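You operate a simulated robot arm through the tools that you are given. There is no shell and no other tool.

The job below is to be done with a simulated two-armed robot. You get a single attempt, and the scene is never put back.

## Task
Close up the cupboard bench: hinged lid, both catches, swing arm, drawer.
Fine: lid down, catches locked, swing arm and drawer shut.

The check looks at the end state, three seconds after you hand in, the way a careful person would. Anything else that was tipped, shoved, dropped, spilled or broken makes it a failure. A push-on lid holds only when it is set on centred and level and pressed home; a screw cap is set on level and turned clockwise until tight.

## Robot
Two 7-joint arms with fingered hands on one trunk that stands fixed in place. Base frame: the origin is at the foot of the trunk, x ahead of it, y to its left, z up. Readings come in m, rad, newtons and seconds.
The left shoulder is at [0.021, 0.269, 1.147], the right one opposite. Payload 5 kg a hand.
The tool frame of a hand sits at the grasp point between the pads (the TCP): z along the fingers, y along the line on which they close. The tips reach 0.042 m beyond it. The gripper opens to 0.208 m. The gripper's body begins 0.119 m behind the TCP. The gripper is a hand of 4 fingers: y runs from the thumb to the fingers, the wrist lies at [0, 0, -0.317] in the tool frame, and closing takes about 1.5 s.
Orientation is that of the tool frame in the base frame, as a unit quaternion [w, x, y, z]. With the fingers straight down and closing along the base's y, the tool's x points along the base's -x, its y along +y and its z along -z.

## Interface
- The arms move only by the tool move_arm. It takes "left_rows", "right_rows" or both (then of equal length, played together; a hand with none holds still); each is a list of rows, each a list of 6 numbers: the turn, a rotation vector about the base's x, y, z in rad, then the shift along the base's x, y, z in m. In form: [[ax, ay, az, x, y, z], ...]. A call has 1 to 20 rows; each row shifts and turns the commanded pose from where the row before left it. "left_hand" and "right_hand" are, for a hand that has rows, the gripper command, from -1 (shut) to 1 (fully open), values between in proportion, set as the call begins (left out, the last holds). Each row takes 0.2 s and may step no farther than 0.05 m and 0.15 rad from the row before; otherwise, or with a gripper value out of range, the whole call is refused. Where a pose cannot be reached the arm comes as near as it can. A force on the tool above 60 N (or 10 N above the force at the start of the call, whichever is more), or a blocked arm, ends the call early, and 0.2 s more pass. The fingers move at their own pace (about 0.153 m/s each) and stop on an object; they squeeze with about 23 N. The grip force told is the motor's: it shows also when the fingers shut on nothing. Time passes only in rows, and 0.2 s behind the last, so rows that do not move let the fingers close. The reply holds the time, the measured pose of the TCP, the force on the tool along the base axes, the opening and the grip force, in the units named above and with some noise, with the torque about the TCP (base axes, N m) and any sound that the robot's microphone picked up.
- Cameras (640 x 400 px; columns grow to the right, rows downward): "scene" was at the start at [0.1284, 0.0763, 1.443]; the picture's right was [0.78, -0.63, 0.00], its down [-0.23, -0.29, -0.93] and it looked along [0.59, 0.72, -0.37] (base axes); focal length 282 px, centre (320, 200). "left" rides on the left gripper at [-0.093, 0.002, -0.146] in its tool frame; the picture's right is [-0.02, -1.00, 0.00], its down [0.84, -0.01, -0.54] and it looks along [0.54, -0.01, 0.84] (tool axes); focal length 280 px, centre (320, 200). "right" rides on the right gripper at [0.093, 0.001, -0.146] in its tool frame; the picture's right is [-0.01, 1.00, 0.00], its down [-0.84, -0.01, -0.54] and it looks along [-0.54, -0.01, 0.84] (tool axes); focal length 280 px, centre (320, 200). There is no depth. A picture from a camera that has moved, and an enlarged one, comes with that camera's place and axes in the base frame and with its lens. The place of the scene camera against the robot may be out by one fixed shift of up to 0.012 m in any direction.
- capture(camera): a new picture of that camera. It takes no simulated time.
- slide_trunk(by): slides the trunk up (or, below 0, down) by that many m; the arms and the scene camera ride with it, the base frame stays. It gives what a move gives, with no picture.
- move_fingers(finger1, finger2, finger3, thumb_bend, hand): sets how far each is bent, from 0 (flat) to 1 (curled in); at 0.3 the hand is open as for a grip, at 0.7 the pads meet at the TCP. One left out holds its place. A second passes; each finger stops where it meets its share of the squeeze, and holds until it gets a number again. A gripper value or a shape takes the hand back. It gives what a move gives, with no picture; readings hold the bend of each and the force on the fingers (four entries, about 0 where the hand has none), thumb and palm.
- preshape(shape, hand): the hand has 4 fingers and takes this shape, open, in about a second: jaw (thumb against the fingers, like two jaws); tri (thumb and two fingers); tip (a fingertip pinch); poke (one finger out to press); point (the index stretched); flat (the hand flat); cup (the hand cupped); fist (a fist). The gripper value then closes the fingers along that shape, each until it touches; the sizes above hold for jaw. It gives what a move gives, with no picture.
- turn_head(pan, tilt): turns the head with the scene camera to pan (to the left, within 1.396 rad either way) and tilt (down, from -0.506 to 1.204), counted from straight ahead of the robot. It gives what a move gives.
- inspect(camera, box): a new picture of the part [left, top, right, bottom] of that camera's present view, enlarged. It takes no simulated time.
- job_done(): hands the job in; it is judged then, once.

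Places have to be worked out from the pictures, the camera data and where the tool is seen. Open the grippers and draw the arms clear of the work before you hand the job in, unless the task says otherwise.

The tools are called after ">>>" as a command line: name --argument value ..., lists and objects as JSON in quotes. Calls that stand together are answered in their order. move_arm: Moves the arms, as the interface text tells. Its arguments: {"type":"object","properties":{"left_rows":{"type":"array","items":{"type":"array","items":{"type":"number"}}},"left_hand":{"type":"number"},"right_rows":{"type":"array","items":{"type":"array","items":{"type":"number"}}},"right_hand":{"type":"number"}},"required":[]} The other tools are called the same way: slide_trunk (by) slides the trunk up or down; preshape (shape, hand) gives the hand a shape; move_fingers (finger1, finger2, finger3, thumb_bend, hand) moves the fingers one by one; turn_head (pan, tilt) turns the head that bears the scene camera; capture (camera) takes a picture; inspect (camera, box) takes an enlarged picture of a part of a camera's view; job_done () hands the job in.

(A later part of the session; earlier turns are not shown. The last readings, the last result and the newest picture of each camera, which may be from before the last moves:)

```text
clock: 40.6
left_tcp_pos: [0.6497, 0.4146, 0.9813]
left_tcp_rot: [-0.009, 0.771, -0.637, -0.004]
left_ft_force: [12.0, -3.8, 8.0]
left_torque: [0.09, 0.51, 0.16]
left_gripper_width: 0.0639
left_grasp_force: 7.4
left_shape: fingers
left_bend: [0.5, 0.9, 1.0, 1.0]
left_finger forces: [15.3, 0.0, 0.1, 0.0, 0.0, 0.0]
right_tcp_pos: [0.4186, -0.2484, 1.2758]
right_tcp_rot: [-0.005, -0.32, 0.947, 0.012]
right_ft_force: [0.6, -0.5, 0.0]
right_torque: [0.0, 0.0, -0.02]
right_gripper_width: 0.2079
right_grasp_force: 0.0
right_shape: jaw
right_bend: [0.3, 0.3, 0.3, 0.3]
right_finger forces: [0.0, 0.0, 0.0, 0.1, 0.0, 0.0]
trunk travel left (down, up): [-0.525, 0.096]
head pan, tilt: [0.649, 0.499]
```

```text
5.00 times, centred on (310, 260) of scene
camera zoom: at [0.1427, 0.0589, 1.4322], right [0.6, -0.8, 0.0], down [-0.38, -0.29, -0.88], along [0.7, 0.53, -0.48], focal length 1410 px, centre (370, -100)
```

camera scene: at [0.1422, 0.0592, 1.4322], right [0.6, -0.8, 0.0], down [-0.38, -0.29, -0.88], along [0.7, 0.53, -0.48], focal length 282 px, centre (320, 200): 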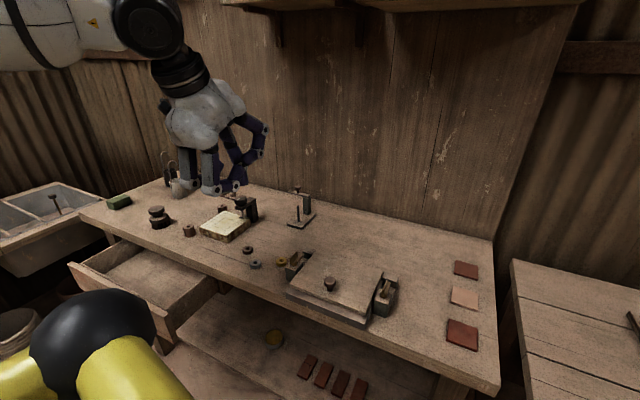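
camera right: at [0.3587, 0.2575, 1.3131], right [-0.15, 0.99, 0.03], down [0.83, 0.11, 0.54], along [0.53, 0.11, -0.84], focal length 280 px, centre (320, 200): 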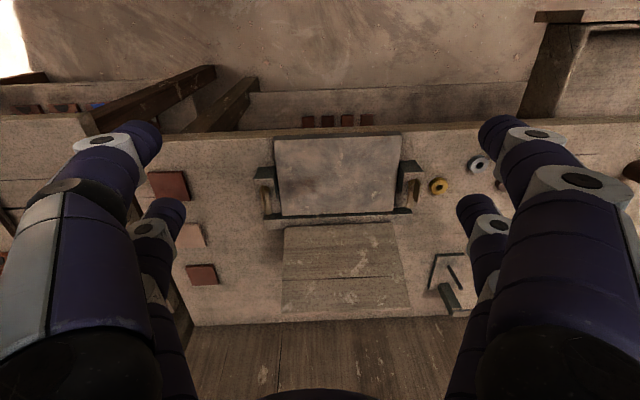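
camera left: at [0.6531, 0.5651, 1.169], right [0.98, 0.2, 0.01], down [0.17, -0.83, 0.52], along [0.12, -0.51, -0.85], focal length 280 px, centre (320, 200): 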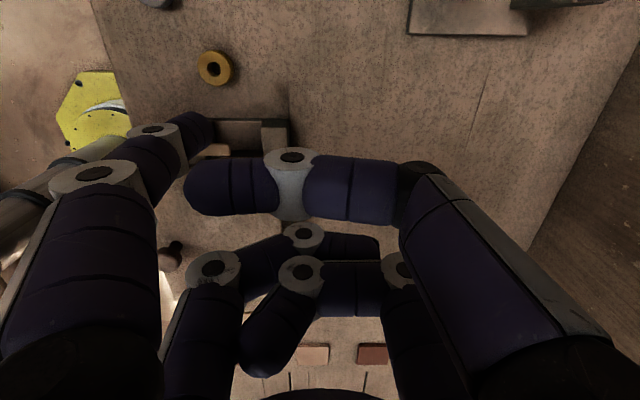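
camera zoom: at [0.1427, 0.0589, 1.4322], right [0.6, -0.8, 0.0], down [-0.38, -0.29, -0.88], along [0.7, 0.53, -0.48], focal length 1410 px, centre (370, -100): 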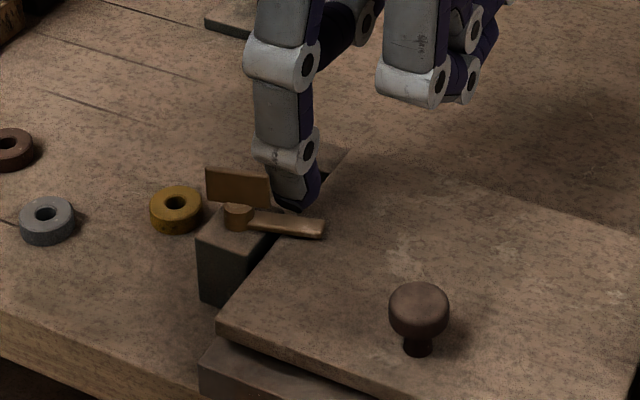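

The bar did not move further under 15 N; it may be at its stop. I lift the finger off and take a close look at the catch's angle.

>>> move_arm --left_rows '[[0, 0, 0, 0.006, 0.001, 0], [0, 0, 0, 0, 0, 0.04], [0, 0, 0, 0, 0, 0.04], [0, 0, 0, 0, 0.04, 0.02], [0, 0, 0, 0, 0.045, 0], [0, 0, 0, 0, 0.045, 0]]'

>>> capture --camera "left"

>>> inspect --camera "scene" --box '[280, 240, 350, 300]'

```text
clock: 42.0
left_tcp_pos: [0.6539, 0.5484, 1.0821]
left_tcp_rot: [-0.008, 0.771, -0.637, -0.003]
left_ft_force: [-0.9, 1.4, -0.8]
left_torque: [-0.19, -0.03, -0.01]
left_gripper_width: 0.0685
left_grasp_force: 0.1
left_shape: fingers
left_bend: [0.42, 0.9, 1.0, 1.0]
left_finger forces: [0.0, 0.0, 0.0, 0.1, 0.0, 0.0]
right_tcp_pos: [0.4174, -0.2459, 1.2761]
right_tcp_rot: [-0.004, -0.32, 0.947, 0.011]
right_ft_force: [-0.3, 1.3, 0.8]
right_torque: [-0.14, -0.09, -0.02]
right_gripper_width: 0.2078
right_grasp_force: 0.1
right_shape: jaw
right_bend: [0.3, 0.3, 0.3, 0.3]
right_finger forces: [0.0, 0.1, 0.0, 0.0, 0.0, 0.0]
trunk travel left (down, up): [-0.525, 0.096]
head pan, tilt: [0.649, 0.499]
```

```text
taken
camera left: at [0.6343, 0.6376, 1.2295], right [0.98, 0.2, 0.01], down [0.17, -0.83, 0.53], along [0.11, -0.51, -0.85], focal length 280 px, centre (320, 200)
```

left: 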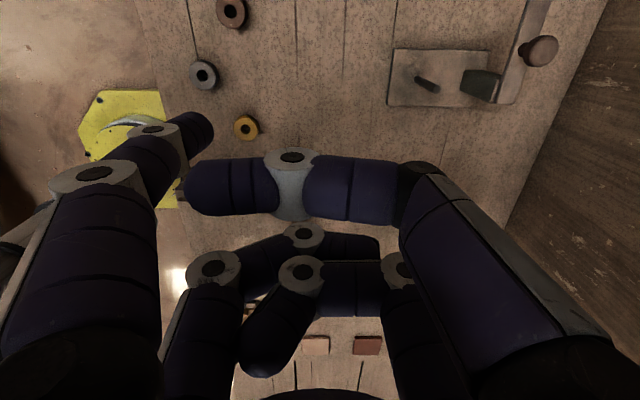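

```text
6.67 times, centred on (315, 270) of scene
camera zoom: at [0.1417, 0.0606, 1.4322], right [0.6, -0.8, 0.0], down [-0.38, -0.29, -0.88], along [0.7, 0.53, -0.48], focal length 1879 px, centre (353, -267)
```

zoom: 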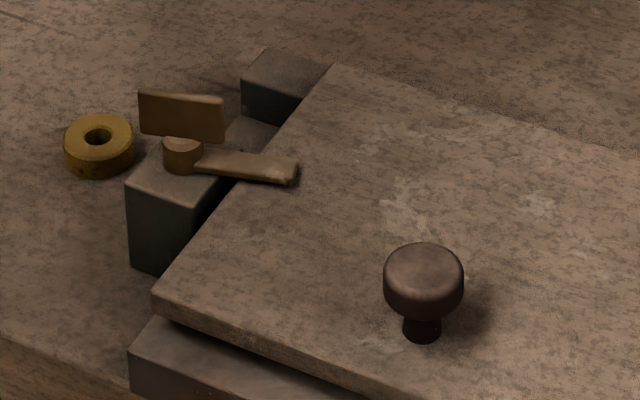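

The left catch stopped at roughly 77°. To learn whether a slightly raised lid blocks it, I touch the lid top with the fingertip at the back and then at the front, and compare heights.

>>> move_arm --left_rows '[[0, 0, 0, 0.02, -0.04, 0], [0, 0, 0, 0.02, -0.045, -0.01], [0, 0, 0, 0.017, -0.045, -0.02], [0, 0, 0, 0, -0.044, -0.02], [0, 0, 0, 0, 0, -0.03], [0, 0, 0, 0, 0, -0.02], [0, 0, 0, 0, 0, 0]]'

>>> inspect --camera "scene" --box '[265, 180, 425, 320]'

```text
refused: row 2 steps farther than a row can; nothing moved
```

```text
2.86 times, centred on (345, 250) of scene
camera zoom: at [0.1417, 0.0606, 1.4322], right [0.6, -0.8, 0.0], down [-0.38, -0.29, -0.88], along [0.7, 0.53, -0.48], focal length 805 px, centre (249, 57)
```

zoom: 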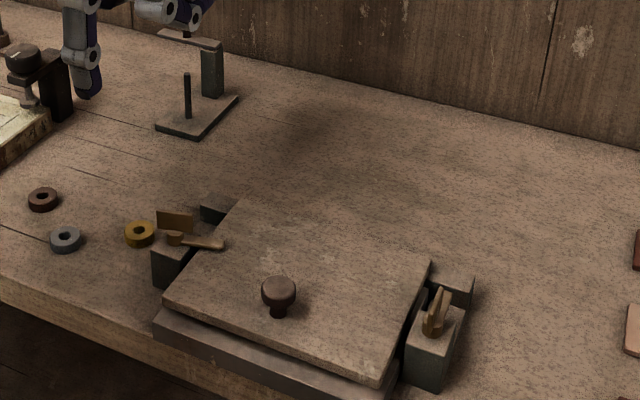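

That step was too long; I repeat it with shorter rows.

>>> move_arm --left_rows '[[0, 0, 0, 0.012, -0.035, 0], [0, 0, 0, 0.012, -0.035, -0.01], [0, 0, 0, 0.011, -0.035, -0.015], [0, 0, 0, 0.011, -0.035, -0.015], [0, 0, 0, 0.011, -0.034, -0.02], [0, 0, 0, 0, 0, -0.03], [0, 0, 0, 0, 0, -0.008], [0, 0, 0, 0, 0, 0]]'

>>> inspect --camera "scene" --box '[265, 180, 425, 320]'

```text
clock: 43.8
left_tcp_pos: [0.7117, 0.3738, 0.9818]
left_tcp_rot: [-0.009, 0.771, -0.637, -0.003]
left_ft_force: [-0.3, 0.7, 0.7]
left_torque: [-0.04, 0.02, 0.01]
left_gripper_width: 0.0684
left_grasp_force: 0.1
left_shape: fingers
left_bend: [0.42, 0.9, 1.0, 1.0]
left_finger forces: [0.0, 0.0, 0.1, 0.0, 0.0, 0.1]
right_tcp_pos: [0.4185, -0.2482, 1.275]
right_tcp_rot: [-0.004, -0.32, 0.947, 0.011]
right_ft_force: [0.1, 0.2, -0.3]
right_torque: [-0.04, 0.05, 0.01]
right_gripper_width: 0.2078
right_grasp_force: 0.2
right_shape: jaw
right_bend: [0.3, 0.3, 0.3, 0.3]
right_finger forces: [0.0, 0.0, 0.0, 0.1, 0.0, 0.0]
trunk travel left (down, up): [-0.525, 0.096]
head pan, tilt: [0.649, 0.499]
```

```text
2.86 times, centred on (345, 250) of scene
camera zoom: at [0.1423, 0.0597, 1.4322], right [0.6, -0.8, 0.0], down [-0.38, -0.29, -0.88], along [0.7, 0.53, -0.48], focal length 805 px, centre (249, 57)
```

zoom: 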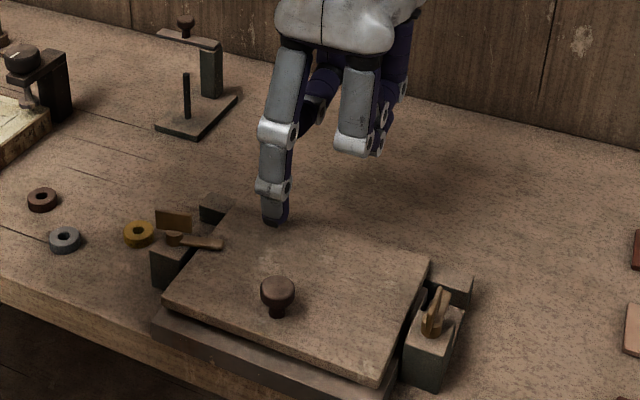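

The tip hovers over the lid's back part. I step it down in small increments until touch.

>>> move_arm --left_rows '[[0, 0, 0, 0, 0, -0.003], [0, 0, 0, 0, 0, -0.003]]'

>>> move_arm --left_rows '[[0, 0, 0, 0, 0, -0.0015], [0, 0, 0, 0, 0, -0.0015]]'

>>> move_arm --left_rows '[[0, 0, 0, 0, 0, -0.0015], [0, 0, 0, 0, 0, -0.0015]]'

```text
clock: 44.4
left_tcp_pos: [0.7109, 0.3729, 0.9763]
left_tcp_rot: [-0.01, 0.771, -0.637, -0.003]
left_ft_force: [0.3, 0.3, 0.2]
left_torque: [-0.01, -0.01, 0.02]
left_gripper_width: 0.0683
left_grasp_force: 0.0
left_shape: fingers
left_bend: [0.42, 0.9, 1.0, 1.0]
left_finger forces: [0.0, 0.1, 0.1, 0.0, 0.0, 0.0]
right_tcp_pos: [0.4192, -0.2485, 1.2764]
right_tcp_rot: [-0.004, -0.319, 0.948, 0.011]
right_ft_force: [0.2, 0.1, 0.4]
right_torque: [0.01, 0.02, 0.03]
right_gripper_width: 0.2077
right_grasp_force: 0.1
right_shape: jaw
right_bend: [0.3, 0.3, 0.3, 0.3]
right_finger forces: [0.0, 0.0, 0.0, 0.0, 0.1, 0.1]
trunk travel left (down, up): [-0.525, 0.096]
head pan, tilt: [0.649, 0.499]
```

```text
clock: 45.0
left_tcp_pos: [0.7112, 0.3732, 0.9745]
left_tcp_rot: [-0.01, 0.771, -0.637, -0.004]
left_ft_force: [0.2, 1.2, 2.5]
left_torque: [-0.01, 0.29, -0.06]
left_gripper_width: 0.0682
left_grasp_force: 1.6
left_shape: fingers
left_bend: [0.42, 0.9, 1.0, 1.0]
left_finger forces: [3.3, 0.1, 0.1, 0.0, 0.0, 0.0]
right_tcp_pos: [0.4191, -0.2484, 1.2754]
right_tcp_rot: [-0.003, -0.32, 0.947, 0.012]
right_ft_force: [1.2, 0.5, -0.2]
right_torque: [-0.01, 0.01, 0.03]
right_gripper_width: 0.208
right_grasp_force: 0.0
right_shape: jaw
right_bend: [0.3, 0.3, 0.3, 0.3]
right_finger forces: [0.0, 0.0, 0.0, 0.1, 0.0, 0.0]
trunk travel left (down, up): [-0.525, 0.096]
head pan, tilt: [0.649, 0.499]
```

```text
clock: 45.6
left_tcp_pos: [0.7119, 0.373, 0.9724]
left_tcp_rot: [-0.01, 0.771, -0.637, -0.002]
left_ft_force: [4.0, 5.2, 30.5]
left_torque: [0.48, 2.69, -0.66]
left_gripper_width: 0.0679
left_grasp_force: 14.9
left_shape: fingers
left_bend: [0.41, 0.9, 1.0, 1.0]
left_finger forces: [30.3, 0.0, 0.0, 0.1, 0.0, 0.0]
right_tcp_pos: [0.4176, -0.2483, 1.2752]
right_tcp_rot: [-0.002, -0.32, 0.947, 0.013]
right_ft_force: [-0.1, -0.4, 0.3]
right_torque: [0.0, 0.02, 0.01]
right_gripper_width: 0.2078
right_grasp_force: 0.1
right_shape: jaw
right_bend: [0.3, 0.3, 0.3, 0.3]
right_finger forces: [0.0, 0.0, 0.1, 0.1, 0.0, 0.1]
trunk travel left (down, up): [-0.525, 0.096]
head pan, tilt: [0.649, 0.499]
```

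Touch at the back came at TCP z 0.9745. I repeat the touch at the front edge, left of the knob.

>>> move_arm --left_rows '[[0, 0, 0, 0, 0, 0.02], [0, 0, 0, -0.035, 0, 0], [0, 0, 0, -0.035, 0, 0], [0, 0, 0, -0.03, 0, 0], [0, 0, 0, 0, 0, -0.01], [0, 0, 0, 0, 0, 0]]'

>>> move_arm --left_rows '[[0, 0, 0, 0, 0, -0.002], [0, 0, 0, 0, 0, -0.002]]'

>>> move_arm --left_rows '[[0, 0, 0, 0, 0, -0.0015], [0, 0, 0, 0, 0, -0.0015]]'

```text
clock: 47.0
left_tcp_pos: [0.6119, 0.373, 0.9813]
left_tcp_rot: [-0.009, 0.771, -0.637, -0.003]
left_ft_force: [0.7, -0.4, 0.6]
left_torque: [0.03, -0.03, -0.03]
left_gripper_width: 0.0684
left_grasp_force: 0.0
left_shape: fingers
left_bend: [0.42, 0.9, 1.0, 1.0]
left_finger forces: [0.1, 0.0, 0.0, 0.0, 0.0, 0.0]
right_tcp_pos: [0.4186, -0.2487, 1.276]
right_tcp_rot: [-0.002, -0.32, 0.947, 0.013]
right_ft_force: [0.7, 0.2, 0.5]
right_torque: [0.02, -0.01, -0.02]
right_gripper_width: 0.2076
right_grasp_force: 0.2
right_shape: jaw
right_bend: [0.3, 0.3, 0.3, 0.3]
right_finger forces: [0.0, 0.0, 0.0, 0.0, 0.0, 0.0]
trunk travel left (down, up): [-0.525, 0.096]
head pan, tilt: [0.649, 0.499]
```

```text
clock: 47.6
left_tcp_pos: [0.6111, 0.3729, 0.9767]
left_tcp_rot: [-0.009, 0.771, -0.636, -0.005]
left_ft_force: [0.6, 0.1, -0.9]
left_torque: [-0.02, 0.02, 0.02]
left_gripper_width: 0.0685
left_grasp_force: 0.0
left_shape: fingers
left_bend: [0.42, 0.9, 1.0, 1.0]
left_finger forces: [0.1, 0.0, 0.0, 0.0, 0.1, 0.1]
right_tcp_pos: [0.4188, -0.2474, 1.2755]
right_tcp_rot: [-0.004, -0.32, 0.947, 0.012]
right_ft_force: [-0.6, -1.2, 0.7]
right_torque: [0.02, 0.03, 0.0]
right_gripper_width: 0.208
right_grasp_force: 0.1
right_shape: jaw
right_bend: [0.3, 0.3, 0.3, 0.3]
right_finger forces: [0.0, 0.1, 0.0, 0.0, 0.1, 0.0]
trunk travel left (down, up): [-0.525, 0.096]
head pan, tilt: [0.649, 0.499]
```

```text
clock: 48.2
left_tcp_pos: [0.6115, 0.3725, 0.9742]
left_tcp_rot: [-0.009, 0.771, -0.636, -0.003]
left_ft_force: [0.1, -0.4, 2.9]
left_torque: [0.0, 0.27, -0.02]
left_gripper_width: 0.0682
left_grasp_force: 1.6
left_shape: fingers
left_bend: [0.42, 0.9, 1.0, 1.0]
left_finger forces: [3.2, 0.1, 0.1, 0.0, 0.0, 0.1]
right_tcp_pos: [0.4186, -0.2479, 1.2752]
right_tcp_rot: [-0.003, -0.32, 0.947, 0.011]
right_ft_force: [0.0, 0.3, 0.4]
right_torque: [0.03, 0.02, -0.01]
right_gripper_width: 0.2079
right_grasp_force: 0.0
right_shape: jaw
right_bend: [0.3, 0.3, 0.3, 0.3]
right_finger forces: [0.0, 0.0, 0.1, 0.1, 0.0, 0.0]
trunk travel left (down, up): [-0.525, 0.096]
head pan, tilt: [0.649, 0.499]
```

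The lid is level: front and back touches agree within 0.5 mm, so it is fully down and the left catch has met its own stop. I now carry the fingertip over to the right side of the right catch, whose pivot is near (0.595, 0.219).

>>> move_arm --left_rows '[[0, 0, 0, 0, 0, 0.04], [0, 0, 0, 0, 0, 0.03], [0, 0, 0, 0.0226, -0.0362, 0], [0, 0, 0, 0.0226, -0.0362, 0], [0, 0, 0, 0.0226, -0.0362, 0], [0, 0, 0, 0.0226, -0.0362, 0], [0, 0, 0, 0.0226, -0.0362, 0], [0, 0, 0, 0, 0, -0.03], [0, 0, 0, 0, 0, 0]]'

>>> inspect --camera "scene" --box '[335, 210, 435, 310]'

>>> inspect --camera "scene" --box '[280, 240, 350, 300]'

```text
clock: 50.2
left_tcp_pos: [0.7042, 0.2244, 1.0115]
left_tcp_rot: [-0.009, 0.771, -0.637, -0.004]
left_ft_force: [-0.3, -0.1, -1.4]
left_torque: [-0.05, 0.08, -0.01]
left_gripper_width: 0.0685
left_grasp_force: 0.0
left_shape: fingers
left_bend: [0.42, 0.9, 1.0, 1.0]
left_finger forces: [0.1, 0.0, 0.0, 0.1, 0.1, 0.0]
left hand out of reach, approached as far as the arm can: row 7
right_tcp_pos: [0.4212, -0.2469, 1.2744]
right_tcp_rot: [-0.005, -0.32, 0.947, 0.012]
right_ft_force: [1.4, -0.2, -1.2]
right_torque: [-0.04, 0.22, 0.02]
right_gripper_width: 0.2081
right_grasp_force: 0.0
right_shape: jaw
right_bend: [0.3, 0.3, 0.3, 0.3]
right_finger forces: [0.0, 0.0, 0.0, 0.0, 0.0, 0.1]
trunk travel left (down, up): [-0.525, 0.096]
head pan, tilt: [0.649, 0.499]
```

```text
4.00 times, centred on (385, 260) of scene
camera zoom: at [0.1439, 0.0599, 1.4318], right [0.6, -0.8, 0.0], down [-0.38, -0.29, -0.88], along [0.7, 0.53, -0.48], focal length 1128 px, centre (60, -40)
```

zoom: 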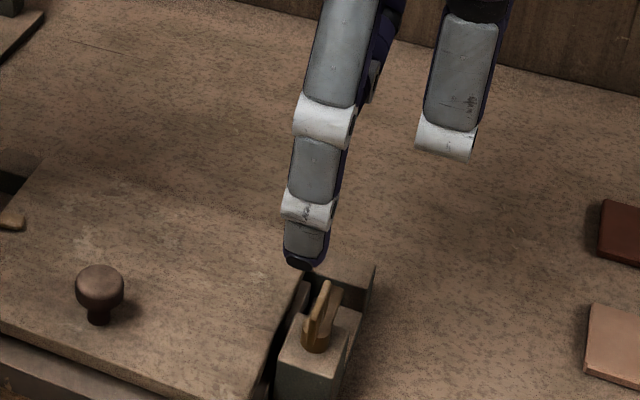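

```text
6.67 times, centred on (315, 270) of scene
camera zoom: at [0.1439, 0.0599, 1.4318], right [0.6, -0.8, 0.0], down [-0.38, -0.29, -0.88], along [0.7, 0.53, -0.48], focal length 1879 px, centre (353, -267)
```

zoom: 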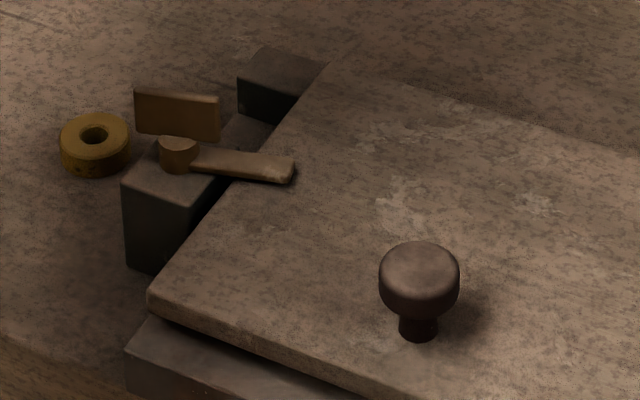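

The left arm can't reach far enough right in this pose, so I'll use the right hand for the right catch. I withdraw the left hand up and left, and shape the right hand into the same one-finger peg.

>>> move_arm --left_rows '[[0, 0, 0, 0, 0, 0.04], [0, 0, 0, -0.01, 0.02, 0.03], [0, 0, 0, -0.02, 0.04, 0], [0, 0, 0, -0.02, 0.04, 0], [0, 0, 0, -0.02, 0.04, 0], [0, 0, 0, -0.02, 0.04, 0], [0, 0, 0, -0.01, 0.045, 0], [0, 0, 0, 0, 0.045, 0], [0, 0, 0, 0, 0.045, 0], [0, 0, 0, 0, 0, 0]]'

>>> move_fingers --hand "right" --finger1 0.42 --finger2 1.0 --finger3 1.0 --thumb_bend 1.0

>>> turn_head --pan 0.2 --tilt 0.5

>>> capture --camera "scene"

>>> capture --camera "right"

```text
clock: 52.4
left_tcp_pos: [0.6057, 0.5385, 1.0845]
left_tcp_rot: [-0.009, 0.77, -0.638, -0.004]
left_ft_force: [0.4, -0.9, 0.1]
left_torque: [0.12, 0.04, 0.01]
left_gripper_width: 0.0681
left_grasp_force: 0.0
left_shape: fingers
left_bend: [0.42, 0.9, 1.0, 1.0]
left_finger forces: [0.0, 0.0, 0.0, 0.1, 0.0, 0.0]
right_tcp_pos: [0.4183, -0.2509, 1.2762]
right_tcp_rot: [-0.003, -0.319, 0.948, 0.012]
right_ft_force: [0.0, 0.0, -1.0]
right_torque: [0.13, -0.05, 0.01]
right_gripper_width: 0.2078
right_grasp_force: 0.1
right_shape: jaw
right_bend: [0.3, 0.3, 0.3, 0.3]
right_finger forces: [0.0, 0.0, 0.0, 0.0, 0.0, 0.0]
trunk travel left (down, up): [-0.525, 0.096]
head pan, tilt: [0.649, 0.499]
```

```text
clock: 53.4
left_tcp_pos: [0.6041, 0.5392, 1.0844]
left_tcp_rot: [-0.01, 0.772, -0.636, -0.003]
left_ft_force: [0.1, 0.5, 0.7]
left_torque: [-0.05, 0.02, 0.02]
left_gripper_width: 0.0684
left_grasp_force: 0.1
left_shape: fingers
left_bend: [0.42, 0.9, 1.0, 1.0]
left_finger forces: [0.0, 0.1, 0.1, 0.0, 0.0, 0.0]
right_tcp_pos: [0.418, -0.248, 1.276]
right_tcp_rot: [-0.004, -0.32, 0.947, 0.011]
right_ft_force: [0.0, -0.7, 0.4]
right_torque: [0.0, 0.02, 0.0]
right_gripper_width: 0.0684
right_grasp_force: 0.0
right_shape: fingers
right_bend: [0.42, 0.71, 0.71, 1.0]
right_finger forces: [0.0, 0.0, 0.0, 0.0, 0.0, 0.0]
trunk travel left (down, up): [-0.525, 0.096]
head pan, tilt: [0.649, 0.499]
```

```text
clock: 54.3
left_tcp_pos: [0.6047, 0.5405, 1.0838]
left_tcp_rot: [-0.01, 0.771, -0.637, -0.004]
left_ft_force: [-0.3, 0.6, 0.4]
left_torque: [0.0, -0.02, -0.01]
left_gripper_width: 0.0687
left_grasp_force: 0.1
left_shape: fingers
left_bend: [0.42, 0.9, 1.0, 1.0]
left_finger forces: [0.1, 0.0, 0.0, 0.1, 0.1, 0.0]
right_tcp_pos: [0.4194, -0.2471, 1.276]
right_tcp_rot: [-0.004, -0.32, 0.947, 0.011]
right_ft_force: [-0.1, -0.2, -0.1]
right_torque: [0.01, 0.0, 0.01]
right_gripper_width: 0.0684
right_grasp_force: 0.0
right_shape: fingers
right_bend: [0.42, 0.71, 0.71, 1.0]
right_finger forces: [0.0, 0.0, 0.0, 0.1, 0.1, 0.1]
trunk travel left (down, up): [-0.525, 0.096]
head pan, tilt: [0.201, 0.499]
```

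```text
taken
camera scene: at [0.1589, 0.0226, 1.4321], right [0.2, -0.98, 0.0], down [-0.47, -0.1, -0.88], along [0.86, 0.18, -0.48], focal length 282 px, centre (320, 200)
```

scene: 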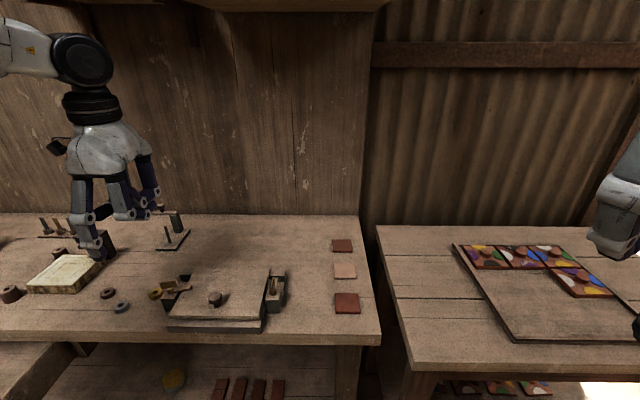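

```text
taken
camera right: at [0.3457, -0.307, 1.422], right [-0.59, 0.8, 0.03], down [0.69, 0.49, 0.54], along [0.42, 0.34, -0.84], focal length 280 px, centre (320, 200)
```

right: 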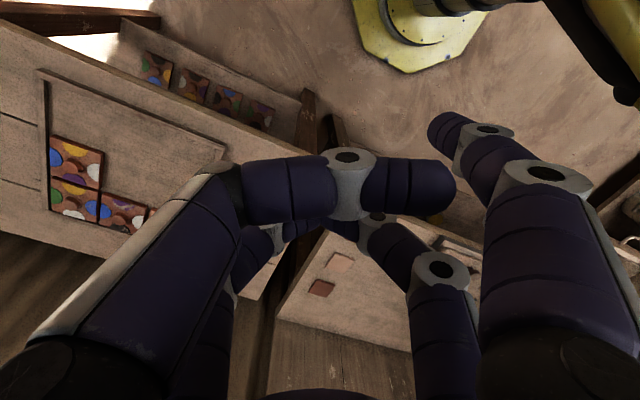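

Fingers 2 and 3 of the right hand blocked each other at 0.71. I go through the point shape first, as with the left hand, then set the peg again.

>>> preshape --shape "point" --hand "right"

>>> move_fingers --hand "right" --finger1 0.42 --finger2 1.0 --finger3 1.0 --thumb_bend 1.0

>>> capture --camera "right"

```text
clock: 55.2
left_tcp_pos: [0.6055, 0.5401, 1.0833]
left_tcp_rot: [-0.01, 0.771, -0.637, -0.003]
left_ft_force: [-0.9, 0.1, 0.5]
left_torque: [-0.02, -0.06, 0.0]
left_gripper_width: 0.0687
left_grasp_force: 0.1
left_shape: fingers
left_bend: [0.42, 0.9, 1.0, 1.0]
left_finger forces: [0.0, 0.0, 0.1, 0.0, 0.0, 0.0]
right_tcp_pos: [0.4197, -0.2484, 1.2753]
right_tcp_rot: [-0.004, -0.32, 0.947, 0.012]
right_ft_force: [1.5, -2.6, -3.4]
right_torque: [-0.21, -0.04, -0.13]
right_gripper_width: 0.0
right_grasp_force: 0.1
right_shape: point
right_bend: [0.7, 1.0, 1.0, 0.51]
right_finger forces: [0.0, 0.1, 0.0, 0.0, 0.1, 0.0]
trunk travel left (down, up): [-0.525, 0.096]
head pan, tilt: [0.201, 0.499]
```

```text
clock: 56.2
left_tcp_pos: [0.6057, 0.5393, 1.0835]
left_tcp_rot: [-0.009, 0.771, -0.637, -0.004]
left_ft_force: [0.1, -0.3, -0.7]
left_torque: [-0.02, -0.02, -0.01]
left_gripper_width: 0.0683
left_grasp_force: 0.1
left_shape: fingers
left_bend: [0.42, 0.9, 1.0, 1.0]
left_finger forces: [0.1, 0.1, 0.0, 0.1, 0.1, 0.1]
right_tcp_pos: [0.4183, -0.2482, 1.276]
right_tcp_rot: [-0.004, -0.32, 0.947, 0.012]
right_ft_force: [0.4, -0.3, 0.6]
right_torque: [0.05, 0.0, 0.04]
right_gripper_width: 0.0682
right_grasp_force: 0.1
right_shape: fingers
right_bend: [0.42, 1.0, 0.89, 1.0]
right_finger forces: [0.1, 0.0, 0.0, 0.0, 0.1, 0.0]
trunk travel left (down, up): [-0.525, 0.096]
head pan, tilt: [0.201, 0.499]
```

```text
taken
camera right: at [0.3457, -0.307, 1.422], right [-0.59, 0.8, 0.03], down [0.69, 0.49, 0.54], along [0.42, 0.34, -0.84], focal length 280 px, centre (320, 200)
```

right: 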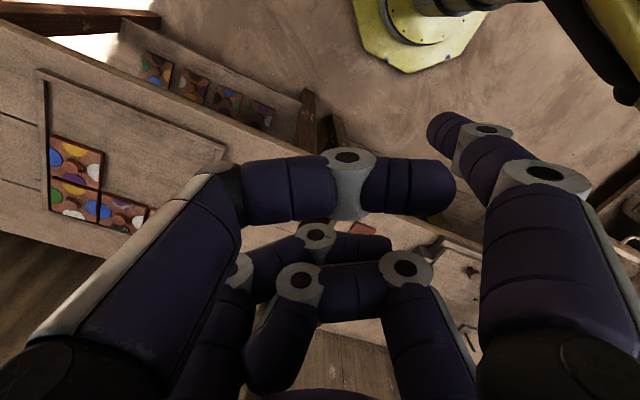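

The right hand's peg is the mirror of the left's, tip about (0.0225, 0.088, 0.050) in its tool frame. I move it to hover right of the right catch's bar end and turn the head for a good view.

>>> move_arm --right_rows '[[0, 0, 0, 0.024, 0.0324, -0.015], [0, 0, 0, 0.024, 0.0324, -0.02], [0, 0, 0, 0.024, 0.0324, -0.02], [0, 0, 0, 0.024, 0.0324, -0.02], [0, 0, 0, 0.024, 0.0324, -0.02], [0, 0, 0, 0.024, 0.0324, -0.02], [0, 0, 0, 0.024, 0.0324, -0.02], [0, 0, 0, 0.024, 0.0324, -0.02], [0, 0, 0, 0.024, 0.0324, -0.02], [0, 0, 0, 0.024, 0.0324, -0.02], [0, 0, 0, 0.024, 0.0324, -0.02], [0, 0, 0, 0.0237, 0.0322, -0.02], [0, 0, 0, 0, 0, 0]]'

>>> turn_head --pan 0.3 --tilt 0.7

>>> capture --camera "scene"

>>> capture --camera "right"

```text
clock: 59.0
left_tcp_pos: [0.6054, 0.5384, 1.0849]
left_tcp_rot: [-0.01, 0.77, -0.637, -0.003]
left_ft_force: [0.6, -0.9, 0.3]
left_torque: [0.15, 0.01, 0.01]
left_gripper_width: 0.0685
left_grasp_force: 0.0
left_shape: fingers
left_bend: [0.42, 0.9, 1.0, 1.0]
left_finger forces: [0.0, 0.0, 0.1, 0.1, 0.1, 0.1]
right_tcp_pos: [0.7081, 0.1379, 1.0425]
right_tcp_rot: [-0.004, -0.319, 0.948, 0.013]
right_ft_force: [-0.1, 0.0, 0.5]
right_torque: [0.12, -0.03, -0.01]
right_gripper_width: 0.0682
right_grasp_force: 0.2
right_shape: fingers
right_bend: [0.42, 1.0, 0.89, 1.0]
right_finger forces: [0.0, 0.1, 0.0, 0.0, 0.1, 0.0]
trunk travel left (down, up): [-0.525, 0.096]
head pan, tilt: [0.201, 0.499]
```

```text
clock: 59.8
left_tcp_pos: [0.6049, 0.5392, 1.084]
left_tcp_rot: [-0.009, 0.771, -0.636, -0.004]
left_ft_force: [-0.4, -0.3, 0.5]
left_torque: [0.05, -0.04, 0.0]
left_gripper_width: 0.0686
left_grasp_force: 0.1
left_shape: fingers
left_bend: [0.42, 0.9, 1.0, 1.0]
left_finger forces: [0.0, 0.1, 0.0, 0.0, 0.0, 0.1]
right_tcp_pos: [0.7059, 0.1379, 1.0421]
right_tcp_rot: [-0.003, -0.32, 0.947, 0.012]
right_ft_force: [0.2, -0.6, 0.8]
right_torque: [0.02, -0.01, 0.01]
right_gripper_width: 0.0682
right_grasp_force: 0.0
right_shape: fingers
right_bend: [0.42, 1.0, 0.89, 1.0]
right_finger forces: [0.0, 0.0, 0.1, 0.0, 0.0, 0.0]
trunk travel left (down, up): [-0.525, 0.096]
head pan, tilt: [0.3, 0.7]
```

```text
taken
camera scene: at [0.1507, 0.0292, 1.4145], right [0.3, -0.96, 0.0], down [-0.61, -0.19, -0.77], along [0.73, 0.23, -0.64], focal length 282 px, centre (320, 200)
```

scene: 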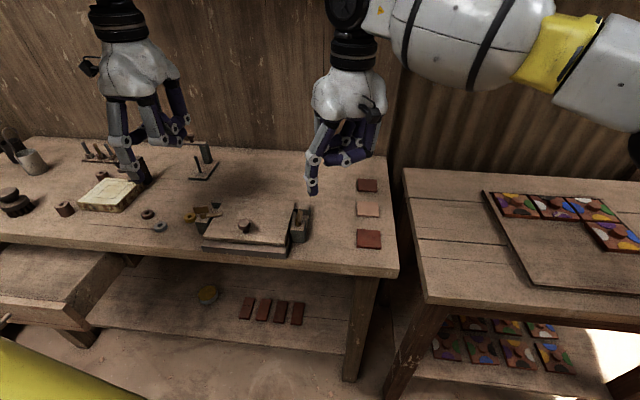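

```text
taken
camera right: at [0.6336, 0.0803, 1.1883], right [-0.59, 0.8, 0.03], down [0.69, 0.49, 0.54], along [0.42, 0.34, -0.84], focal length 280 px, centre (320, 200)
```

right: 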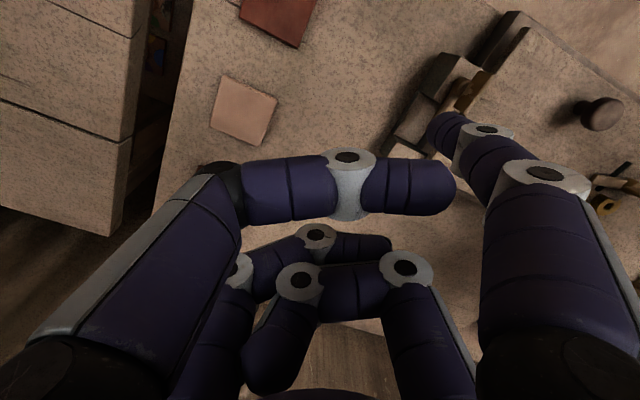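

The right fingertip hovers near the right catch. I zoom in to check its position against the bar.

>>> inspect --camera "scene" --box '[270, 160, 340, 260]'

>>> inspect --camera "right" --box '[380, 30, 540, 150]'

```text
4.00 times, centred on (305, 210) of scene
camera zoom: at [0.1507, 0.0292, 1.4145], right [0.3, -0.96, 0.0], down [-0.61, -0.19, -0.77], along [0.73, 0.23, -0.64], focal length 1128 px, centre (380, 160)
```

zoom: 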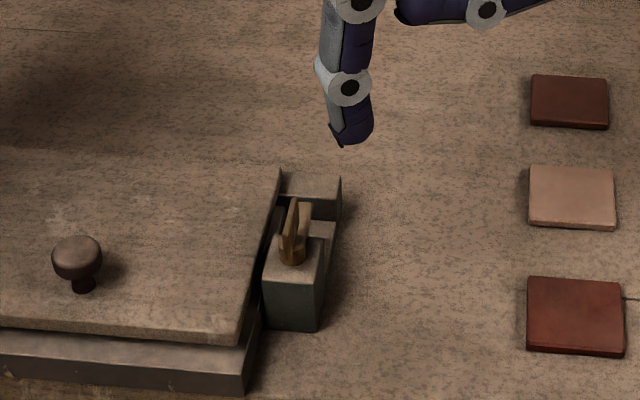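

```text
3.33 times, centred on (460, 90) of right
camera zoom: at [0.6336, 0.0803, 1.1883], right [-0.59, 0.8, 0.03], down [0.69, 0.49, 0.54], along [0.42, 0.34, -0.84], focal length 935 px, centre (-147, 567)
```

zoom: 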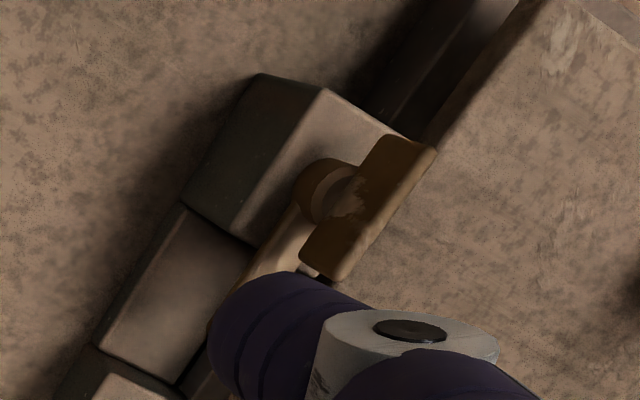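

The tip lies about where predicted, right of the bar. I lower it to bar height and push toward the lid in steps.

>>> move_arm --right_rows '[[0, 0, 0, 0, 0, -0.03], [0, 0, 0, 0, 0, -0.03], [0, 0, 0, 0, 0, -0.011], [0, 0, 0, -0.0019, 0.0098, 0], [0, 0, 0, -0.0019, 0.0098, 0], [0, 0, 0, 0, 0, 0]]'

>>> inspect --camera "scene" --box '[270, 180, 340, 260]'

```text
clock: 61.2
left_tcp_pos: [0.6057, 0.5395, 1.084]
left_tcp_rot: [-0.009, 0.771, -0.637, -0.003]
left_ft_force: [-0.9, 0.1, 0.1]
left_torque: [-0.04, 0.01, -0.01]
left_gripper_width: 0.0684
left_grasp_force: 0.1
left_shape: fingers
left_bend: [0.42, 0.9, 1.0, 1.0]
left_finger forces: [0.0, 0.0, 0.0, 0.1, 0.0, 0.0]
right_tcp_pos: [0.7028, 0.1601, 0.9711]
right_tcp_rot: [-0.004, -0.32, 0.947, 0.012]
right_ft_force: [0.7, -0.9, 0.1]
right_torque: [-0.01, -0.02, 0.01]
right_gripper_width: 0.0682
right_grasp_force: 0.1
right_shape: fingers
right_bend: [0.42, 1.0, 0.89, 1.0]
right_finger forces: [0.7, 0.1, 0.1, 0.0, 0.0, 0.0]
trunk travel left (down, up): [-0.525, 0.096]
head pan, tilt: [0.3, 0.7]
```

```text
5.00 times, centred on (305, 220) of scene
camera zoom: at [0.1509, 0.0295, 1.4144], right [0.3, -0.96, 0.0], down [-0.62, -0.19, -0.76], along [0.73, 0.23, -0.64], focal length 1410 px, centre (395, 100)
```

zoom: 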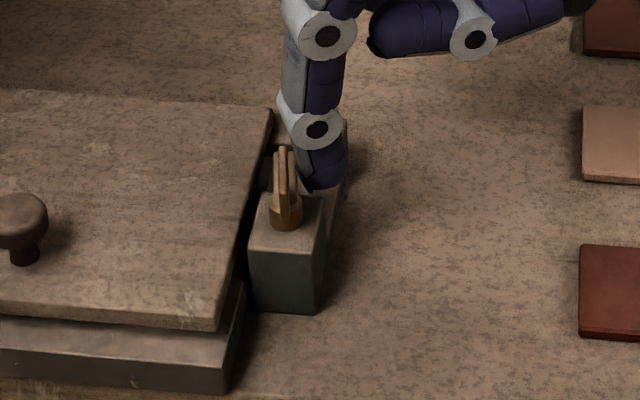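

Contact has started. I continue pushing toward the lid by 1.6 cm.

>>> move_arm --right_rows '[[0, 0, 0, -0.0015, 0.0079, 0], [0, 0, 0, -0.0015, 0.0079, 0], [0, 0, 0, 0, 0, 0]]'

>>> inspect --camera "scene" --box '[270, 180, 340, 260]'

```text
clock: 62.0
left_tcp_pos: [0.6055, 0.5384, 1.0844]
left_tcp_rot: [-0.009, 0.771, -0.636, -0.003]
left_ft_force: [0.9, 0.1, -0.3]
left_torque: [0.0, -0.02, 0.02]
left_gripper_width: 0.0685
left_grasp_force: 0.0
left_shape: fingers
left_bend: [0.42, 0.9, 1.0, 1.0]
left_finger forces: [0.0, 0.0, 0.0, 0.0, 0.0, 0.1]
right_tcp_pos: [0.6997, 0.1748, 0.9713]
right_tcp_rot: [-0.004, -0.32, 0.947, 0.011]
right_ft_force: [2.0, -0.3, 0.5]
right_torque: [-0.03, -0.01, 0.03]
right_gripper_width: 0.0678
right_grasp_force: 0.3
right_shape: fingers
right_bend: [0.43, 1.0, 0.89, 1.0]
right_finger forces: [1.0, 0.0, 0.0, 0.0, 0.1, 0.0]
trunk travel left (down, up): [-0.525, 0.096]
head pan, tilt: [0.3, 0.7]
```

```text
5.00 times, centred on (305, 220) of scene
camera zoom: at [0.1509, 0.0295, 1.4144], right [0.3, -0.96, 0.0], down [-0.62, -0.19, -0.76], along [0.73, 0.23, -0.64], focal length 1410 px, centre (395, 100)
```

zoom: 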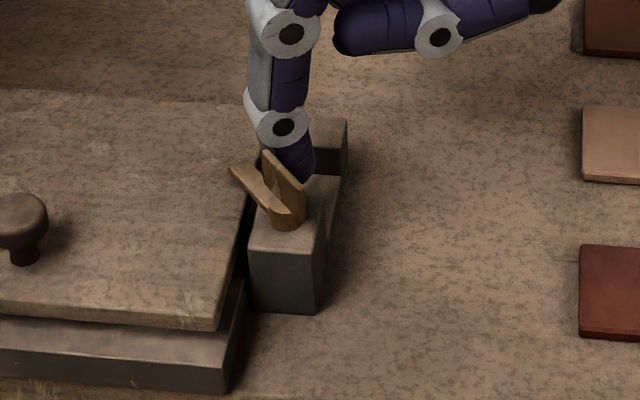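

It has turned about 45°. I raise the tip slightly over lid level and carry it round to its stop.

>>> move_arm --right_rows '[[0, 0, 0, 0, 0, 0.0095], [0, 0, 0, -0.0114, 0.0069, 0], [0, 0, 0, -0.006, 0.0048, 0], [0, 0, 0, -0.0069, 0.0031, 0], [0, 0, 0, 0, 0, 0]]'

>>> inspect --camera "scene" --box '[270, 180, 340, 260]'

```text
clock: 63.2
left_tcp_pos: [0.6053, 0.5397, 1.0835]
left_tcp_rot: [-0.009, 0.771, -0.637, -0.004]
left_ft_force: [-0.9, 0.0, 0.2]
left_torque: [0.03, -0.02, 0.03]
left_gripper_width: 0.0686
left_grasp_force: 0.1
left_shape: fingers
left_bend: [0.42, 0.9, 1.0, 1.0]
left_finger forces: [0.0, 0.0, 0.0, 0.0, 0.0, 0.0]
right_tcp_pos: [0.6776, 0.1908, 0.9772]
right_tcp_rot: [-0.003, -0.319, 0.948, 0.012]
right_ft_force: [31.4, 8.8, 9.5]
right_torque: [0.52, 0.08, -2.02]
right_gripper_width: 0.0619
right_grasp_force: 16.7
right_shape: fingers
right_bend: [0.49, 1.0, 0.89, 1.0]
right_finger forces: [32.5, 0.1, 0.1, 0.0, 0.1, 0.0]
trunk travel left (down, up): [-0.525, 0.096]
head pan, tilt: [0.3, 0.7]
```

```text
5.00 times, centred on (305, 220) of scene
camera zoom: at [0.1522, 0.0296, 1.4143], right [0.3, -0.96, 0.0], down [-0.62, -0.19, -0.76], along [0.73, 0.23, -0.64], focal length 1410 px, centre (395, 100)
```

zoom: 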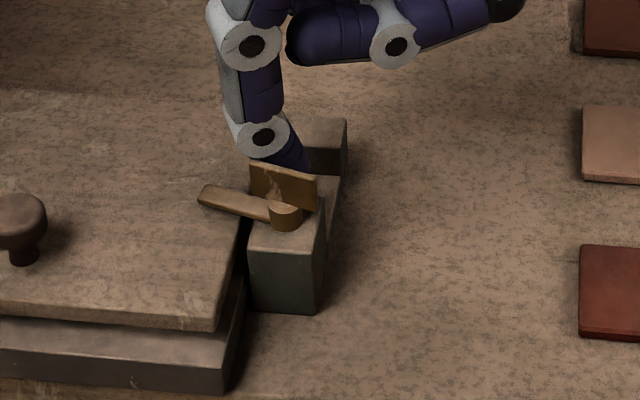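

The right catch stopped too, at the same angle and under 32 N, so both are at their stops. I back the finger off, lift the right hand clear and check both catches.

>>> move_arm --right_rows '[[0, 0, 0, 0.008, 0.0015, 0], [0, 0, 0, 0, 0, 0.04], [0, 0, 0, 0, 0, 0.04], [0, 0, 0, 0, -0.04, 0.02], [0, 0, 0, -0.01, -0.045, 0.01], [0, 0, 0, -0.01, -0.045, 0.01], [0, 0, 0, -0.01, -0.045, 0.01], [0, 0, 0, -0.01, -0.045, 0.01], [0, 0, 0, -0.02, -0.045, 0.01], [0, 0, 0, -0.02, -0.045, 0.01]]'

>>> inspect --camera "scene" --box '[180, 180, 320, 270]'

>>> capture --camera "right"

```text
refused: row 9 steps farther than a row can; nothing moved
```

```text
4.44 times, centred on (250, 225) of scene
camera zoom: at [0.1522, 0.0296, 1.4143], right [0.3, -0.96, 0.0], down [-0.62, -0.19, -0.76], along [0.73, 0.23, -0.64], focal length 1253 px, centre (631, 89)
```

zoom: 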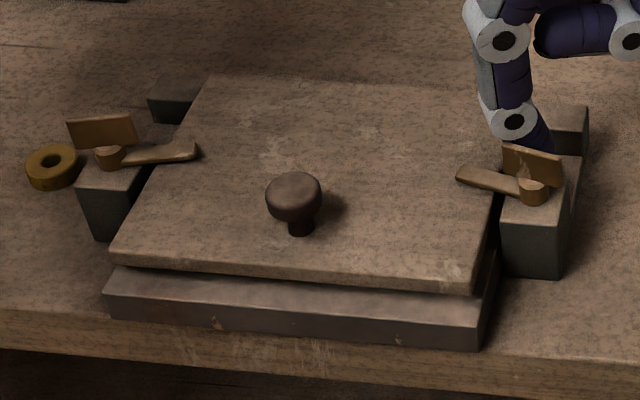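

```text
taken
camera right: at [0.604, 0.1316, 1.1243], right [-0.59, 0.81, 0.02], down [0.69, 0.49, 0.54], along [0.42, 0.34, -0.84], focal length 280 px, centre (320, 200)
```

right: 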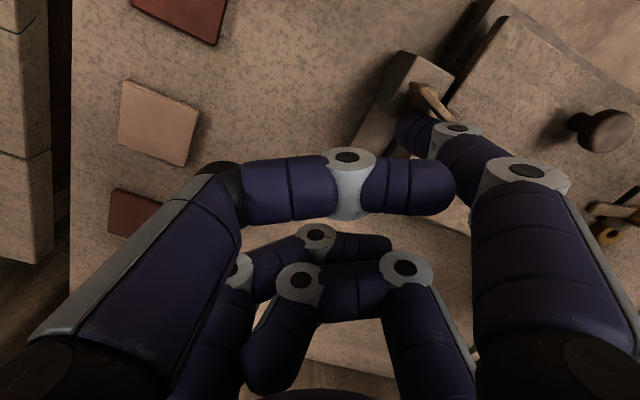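

Both catches sit symmetrically over the lid. I redo the right hand's retreat with shorter rows.

>>> move_arm --right_rows '[[0, 0, 0, 0.008, 0.0015, 0], [0, 0, 0, 0, 0, 0.04], [0, 0, 0, 0, 0, 0.04], [0, 0, 0, 0, -0.04, 0.02], [0, 0, 0, -0.01, -0.042, 0.01], [0, 0, 0, -0.01, -0.042, 0.01], [0, 0, 0, -0.01, -0.042, 0.01], [0, 0, 0, -0.01, -0.042, 0.01], [0, 0, 0, -0.02, -0.042, 0.01], [0, 0, 0, -0.02, -0.042, 0.01], [0, 0, 0, -0.02, -0.042, 0.01]]'

>>> inspect --camera "scene" --box '[180, 170, 330, 270]'

>>> capture --camera "left"

```text
clock: 65.6
left_tcp_pos: [0.605, 0.5372, 1.0864]
left_tcp_rot: [-0.01, 0.771, -0.637, -0.004]
left_ft_force: [-0.3, -0.7, 1.2]
left_torque: [0.12, -0.04, -0.03]
left_gripper_width: 0.0685
left_grasp_force: 0.0
left_shape: fingers
left_bend: [0.42, 0.9, 1.0, 1.0]
left_finger forces: [0.0, 0.0, 0.0, 0.1, 0.0, 0.1]
right_tcp_pos: [0.581, -0.1412, 1.1496]
right_tcp_rot: [-0.002, -0.32, 0.947, 0.011]
right_ft_force: [-0.7, -0.7, -0.7]
right_torque: [0.08, -0.03, -0.03]
right_gripper_width: 0.0684
right_grasp_force: 0.0
right_shape: fingers
right_bend: [0.42, 1.0, 0.89, 1.0]
right_finger forces: [0.1, 0.1, 0.0, 0.0, 0.0, 0.0]
trunk travel left (down, up): [-0.525, 0.096]
head pan, tilt: [0.3, 0.7]
```

```text
4.00 times, centred on (255, 220) of scene
camera zoom: at [0.1505, 0.0285, 1.4146], right [0.3, -0.96, 0.0], down [-0.61, -0.19, -0.77], along [0.73, 0.23, -0.64], focal length 1128 px, centre (580, 120)
```

zoom: 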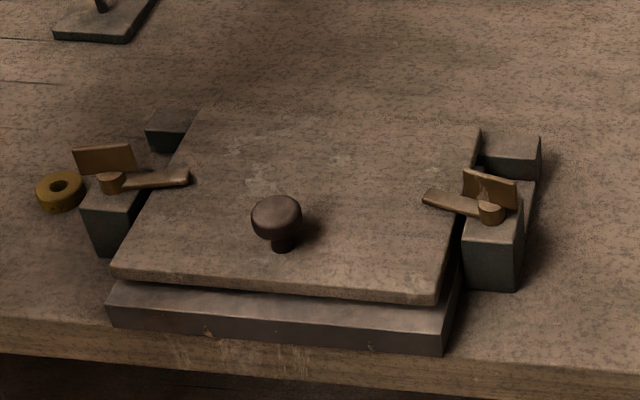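

```text
taken
camera left: at [0.5851, 0.6268, 1.2332], right [0.98, 0.2, 0.01], down [0.17, -0.84, 0.52], along [0.12, -0.51, -0.85], focal length 280 px, centre (320, 200)
```

left: 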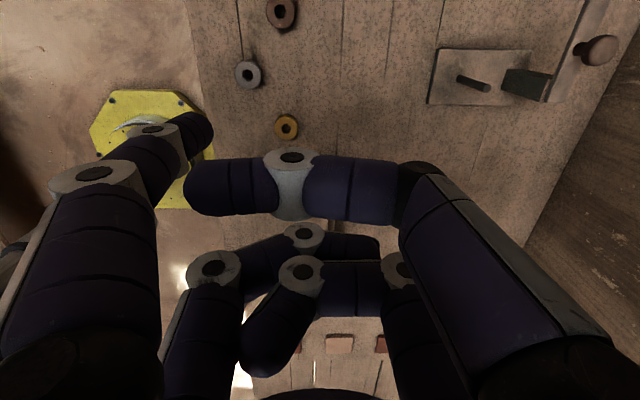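

The catches look the same on both sides. Now the swing arm: I enlarge the left camera's view of it.

>>> inspect --camera "left" --box '[420, 0, 640, 140]'

>>> turn_head --pan 0.75 --tilt 0.5

>>> capture --camera "scene"

```text
2.86 times, centred on (530, 70) of left
camera zoom: at [0.5851, 0.6268, 1.2332], right [0.98, 0.2, 0.01], down [0.17, -0.84, 0.52], along [0.12, -0.51, -0.85], focal length 801 px, centre (-280, 571)
```

zoom: 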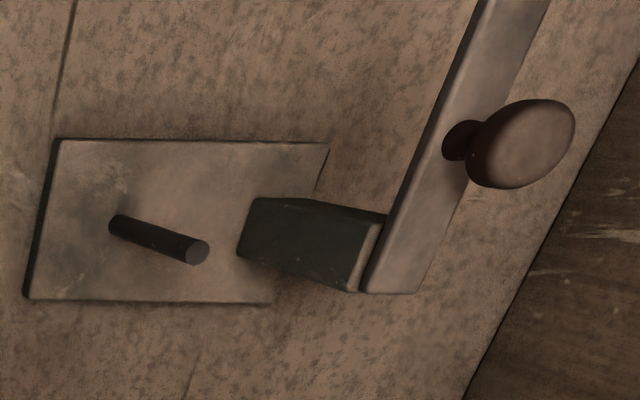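

```text
clock: 66.5
left_tcp_pos: [0.6055, 0.539, 1.084]
left_tcp_rot: [-0.009, 0.771, -0.636, -0.003]
left_ft_force: [0.9, 0.1, -1.3]
left_torque: [0.01, 0.0, 0.02]
left_gripper_width: 0.0683
left_grasp_force: 0.1
left_shape: fingers
left_bend: [0.42, 0.9, 1.0, 1.0]
left_finger forces: [0.0, 0.0, 0.0, 0.1, 0.1, 0.0]
right_tcp_pos: [0.5822, -0.1385, 1.1502]
right_tcp_rot: [-0.003, -0.32, 0.947, 0.011]
right_ft_force: [0.6, 0.4, -0.7]
right_torque: [0.02, 0.01, -0.01]
right_gripper_width: 0.068
right_grasp_force: 0.0
right_shape: fingers
right_bend: [0.42, 1.0, 0.89, 1.0]
right_finger forces: [0.0, 0.0, 0.0, 0.0, 0.1, 0.1]
trunk travel left (down, up): [-0.525, 0.096]
head pan, tilt: [0.75, 0.499]
```

```text
taken
camera scene: at [0.1367, 0.0666, 1.4321], right [0.68, -0.73, 0.0], down [-0.35, -0.33, -0.88], along [0.64, 0.6, -0.48], focal length 282 px, centre (320, 200)
```

scene: 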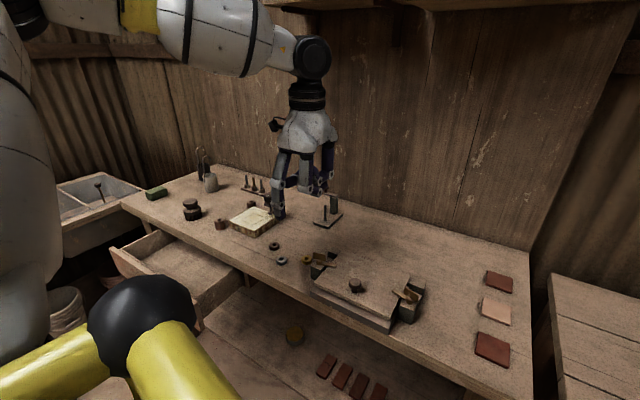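

From these views the swing arm's pivot is near (0.818, 0.622), with the arm at z ≈ 0.958–0.966, about 7 cm long, pointing left along the bench, and its keeper pin in front of the post. I need to push it toward me from behind, so I make finger 3 the peg (on the hand's far side).

>>> preshape --shape "fist" --hand "left"

>>> move_fingers --hand "left" --finger3 0.42

>>> capture --camera "left"

>>> inspect --camera "scene" --box '[240, 80, 380, 240]'

```text
clock: 67.4
left_tcp_pos: [0.6046, 0.5393, 1.0836]
left_tcp_rot: [-0.009, 0.771, -0.637, -0.004]
left_ft_force: [-0.2, -0.1, -0.6]
left_torque: [0.0, 0.01, 0.0]
left_gripper_width: 0.0001
left_grasp_force: 0.0
left_shape: fist
left_bend: [0.81, 0.93, 1.0, 0.86]
left_finger forces: [0.1, 0.1, 0.0, 0.1, 0.0, 0.1]
right_tcp_pos: [0.5822, -0.14, 1.1497]
right_tcp_rot: [-0.004, -0.319, 0.948, 0.011]
right_ft_force: [-1.2, 0.3, 0.8]
right_torque: [-0.04, 0.0, 0.0]
right_gripper_width: 0.0684
right_grasp_force: 0.1
right_shape: fingers
right_bend: [0.42, 1.0, 0.89, 1.0]
right_finger forces: [0.0, 0.0, 0.0, 0.0, 0.1, 0.1]
trunk travel left (down, up): [-0.525, 0.096]
head pan, tilt: [0.75, 0.499]
```

```text
clock: 68.4
left_tcp_pos: [0.605, 0.5397, 1.0845]
left_tcp_rot: [-0.01, 0.771, -0.637, -0.003]
left_ft_force: [0.7, 0.0, 0.7]
left_torque: [-0.02, -0.02, -0.03]
left_gripper_width: 0.0291
left_grasp_force: 0.1
left_shape: fingers
left_bend: [0.81, 0.87, 1.0, 0.86]
left_finger forces: [0.1, 0.0, 0.0, 0.0, 0.0, 0.1]
right_tcp_pos: [0.5813, -0.1406, 1.1497]
right_tcp_rot: [-0.004, -0.319, 0.948, 0.012]
right_ft_force: [-0.3, -0.7, 0.6]
right_torque: [0.01, 0.03, -0.02]
right_gripper_width: 0.0682
right_grasp_force: 0.1
right_shape: fingers
right_bend: [0.42, 1.0, 0.89, 1.0]
right_finger forces: [0.1, 0.1, 0.1, 0.0, 0.0, 0.0]
trunk travel left (down, up): [-0.525, 0.096]
head pan, tilt: [0.75, 0.499]
```

```text
taken
camera left: at [0.5855, 0.6281, 1.2317], right [0.98, 0.2, 0.01], down [0.17, -0.83, 0.52], along [0.11, -0.51, -0.85], focal length 280 px, centre (320, 200)
```

left: 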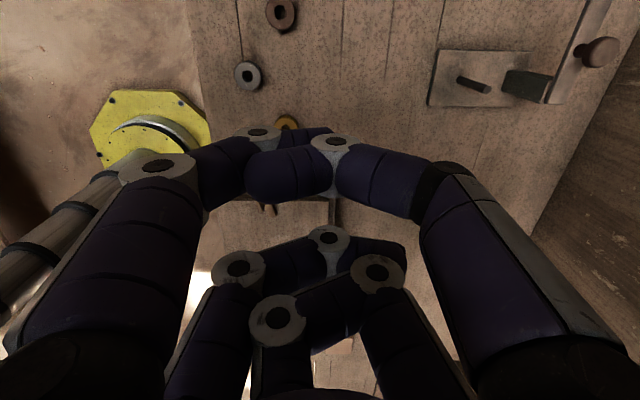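

```text
2.50 times, centred on (310, 160) of scene
camera zoom: at [0.1363, 0.0664, 1.4321], right [0.68, -0.73, 0.0], down [-0.35, -0.33, -0.88], along [0.64, 0.6, -0.48], focal length 705 px, centre (345, 300)
```

zoom: 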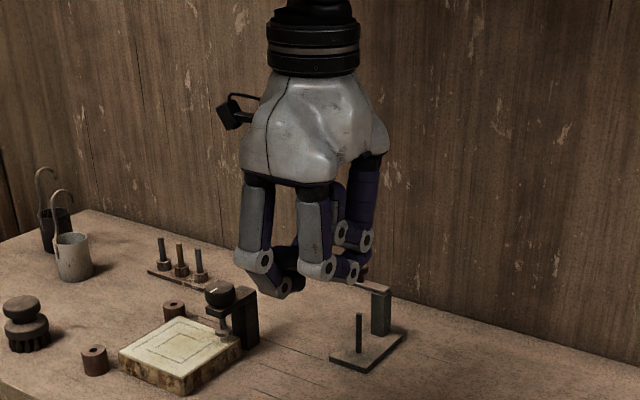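

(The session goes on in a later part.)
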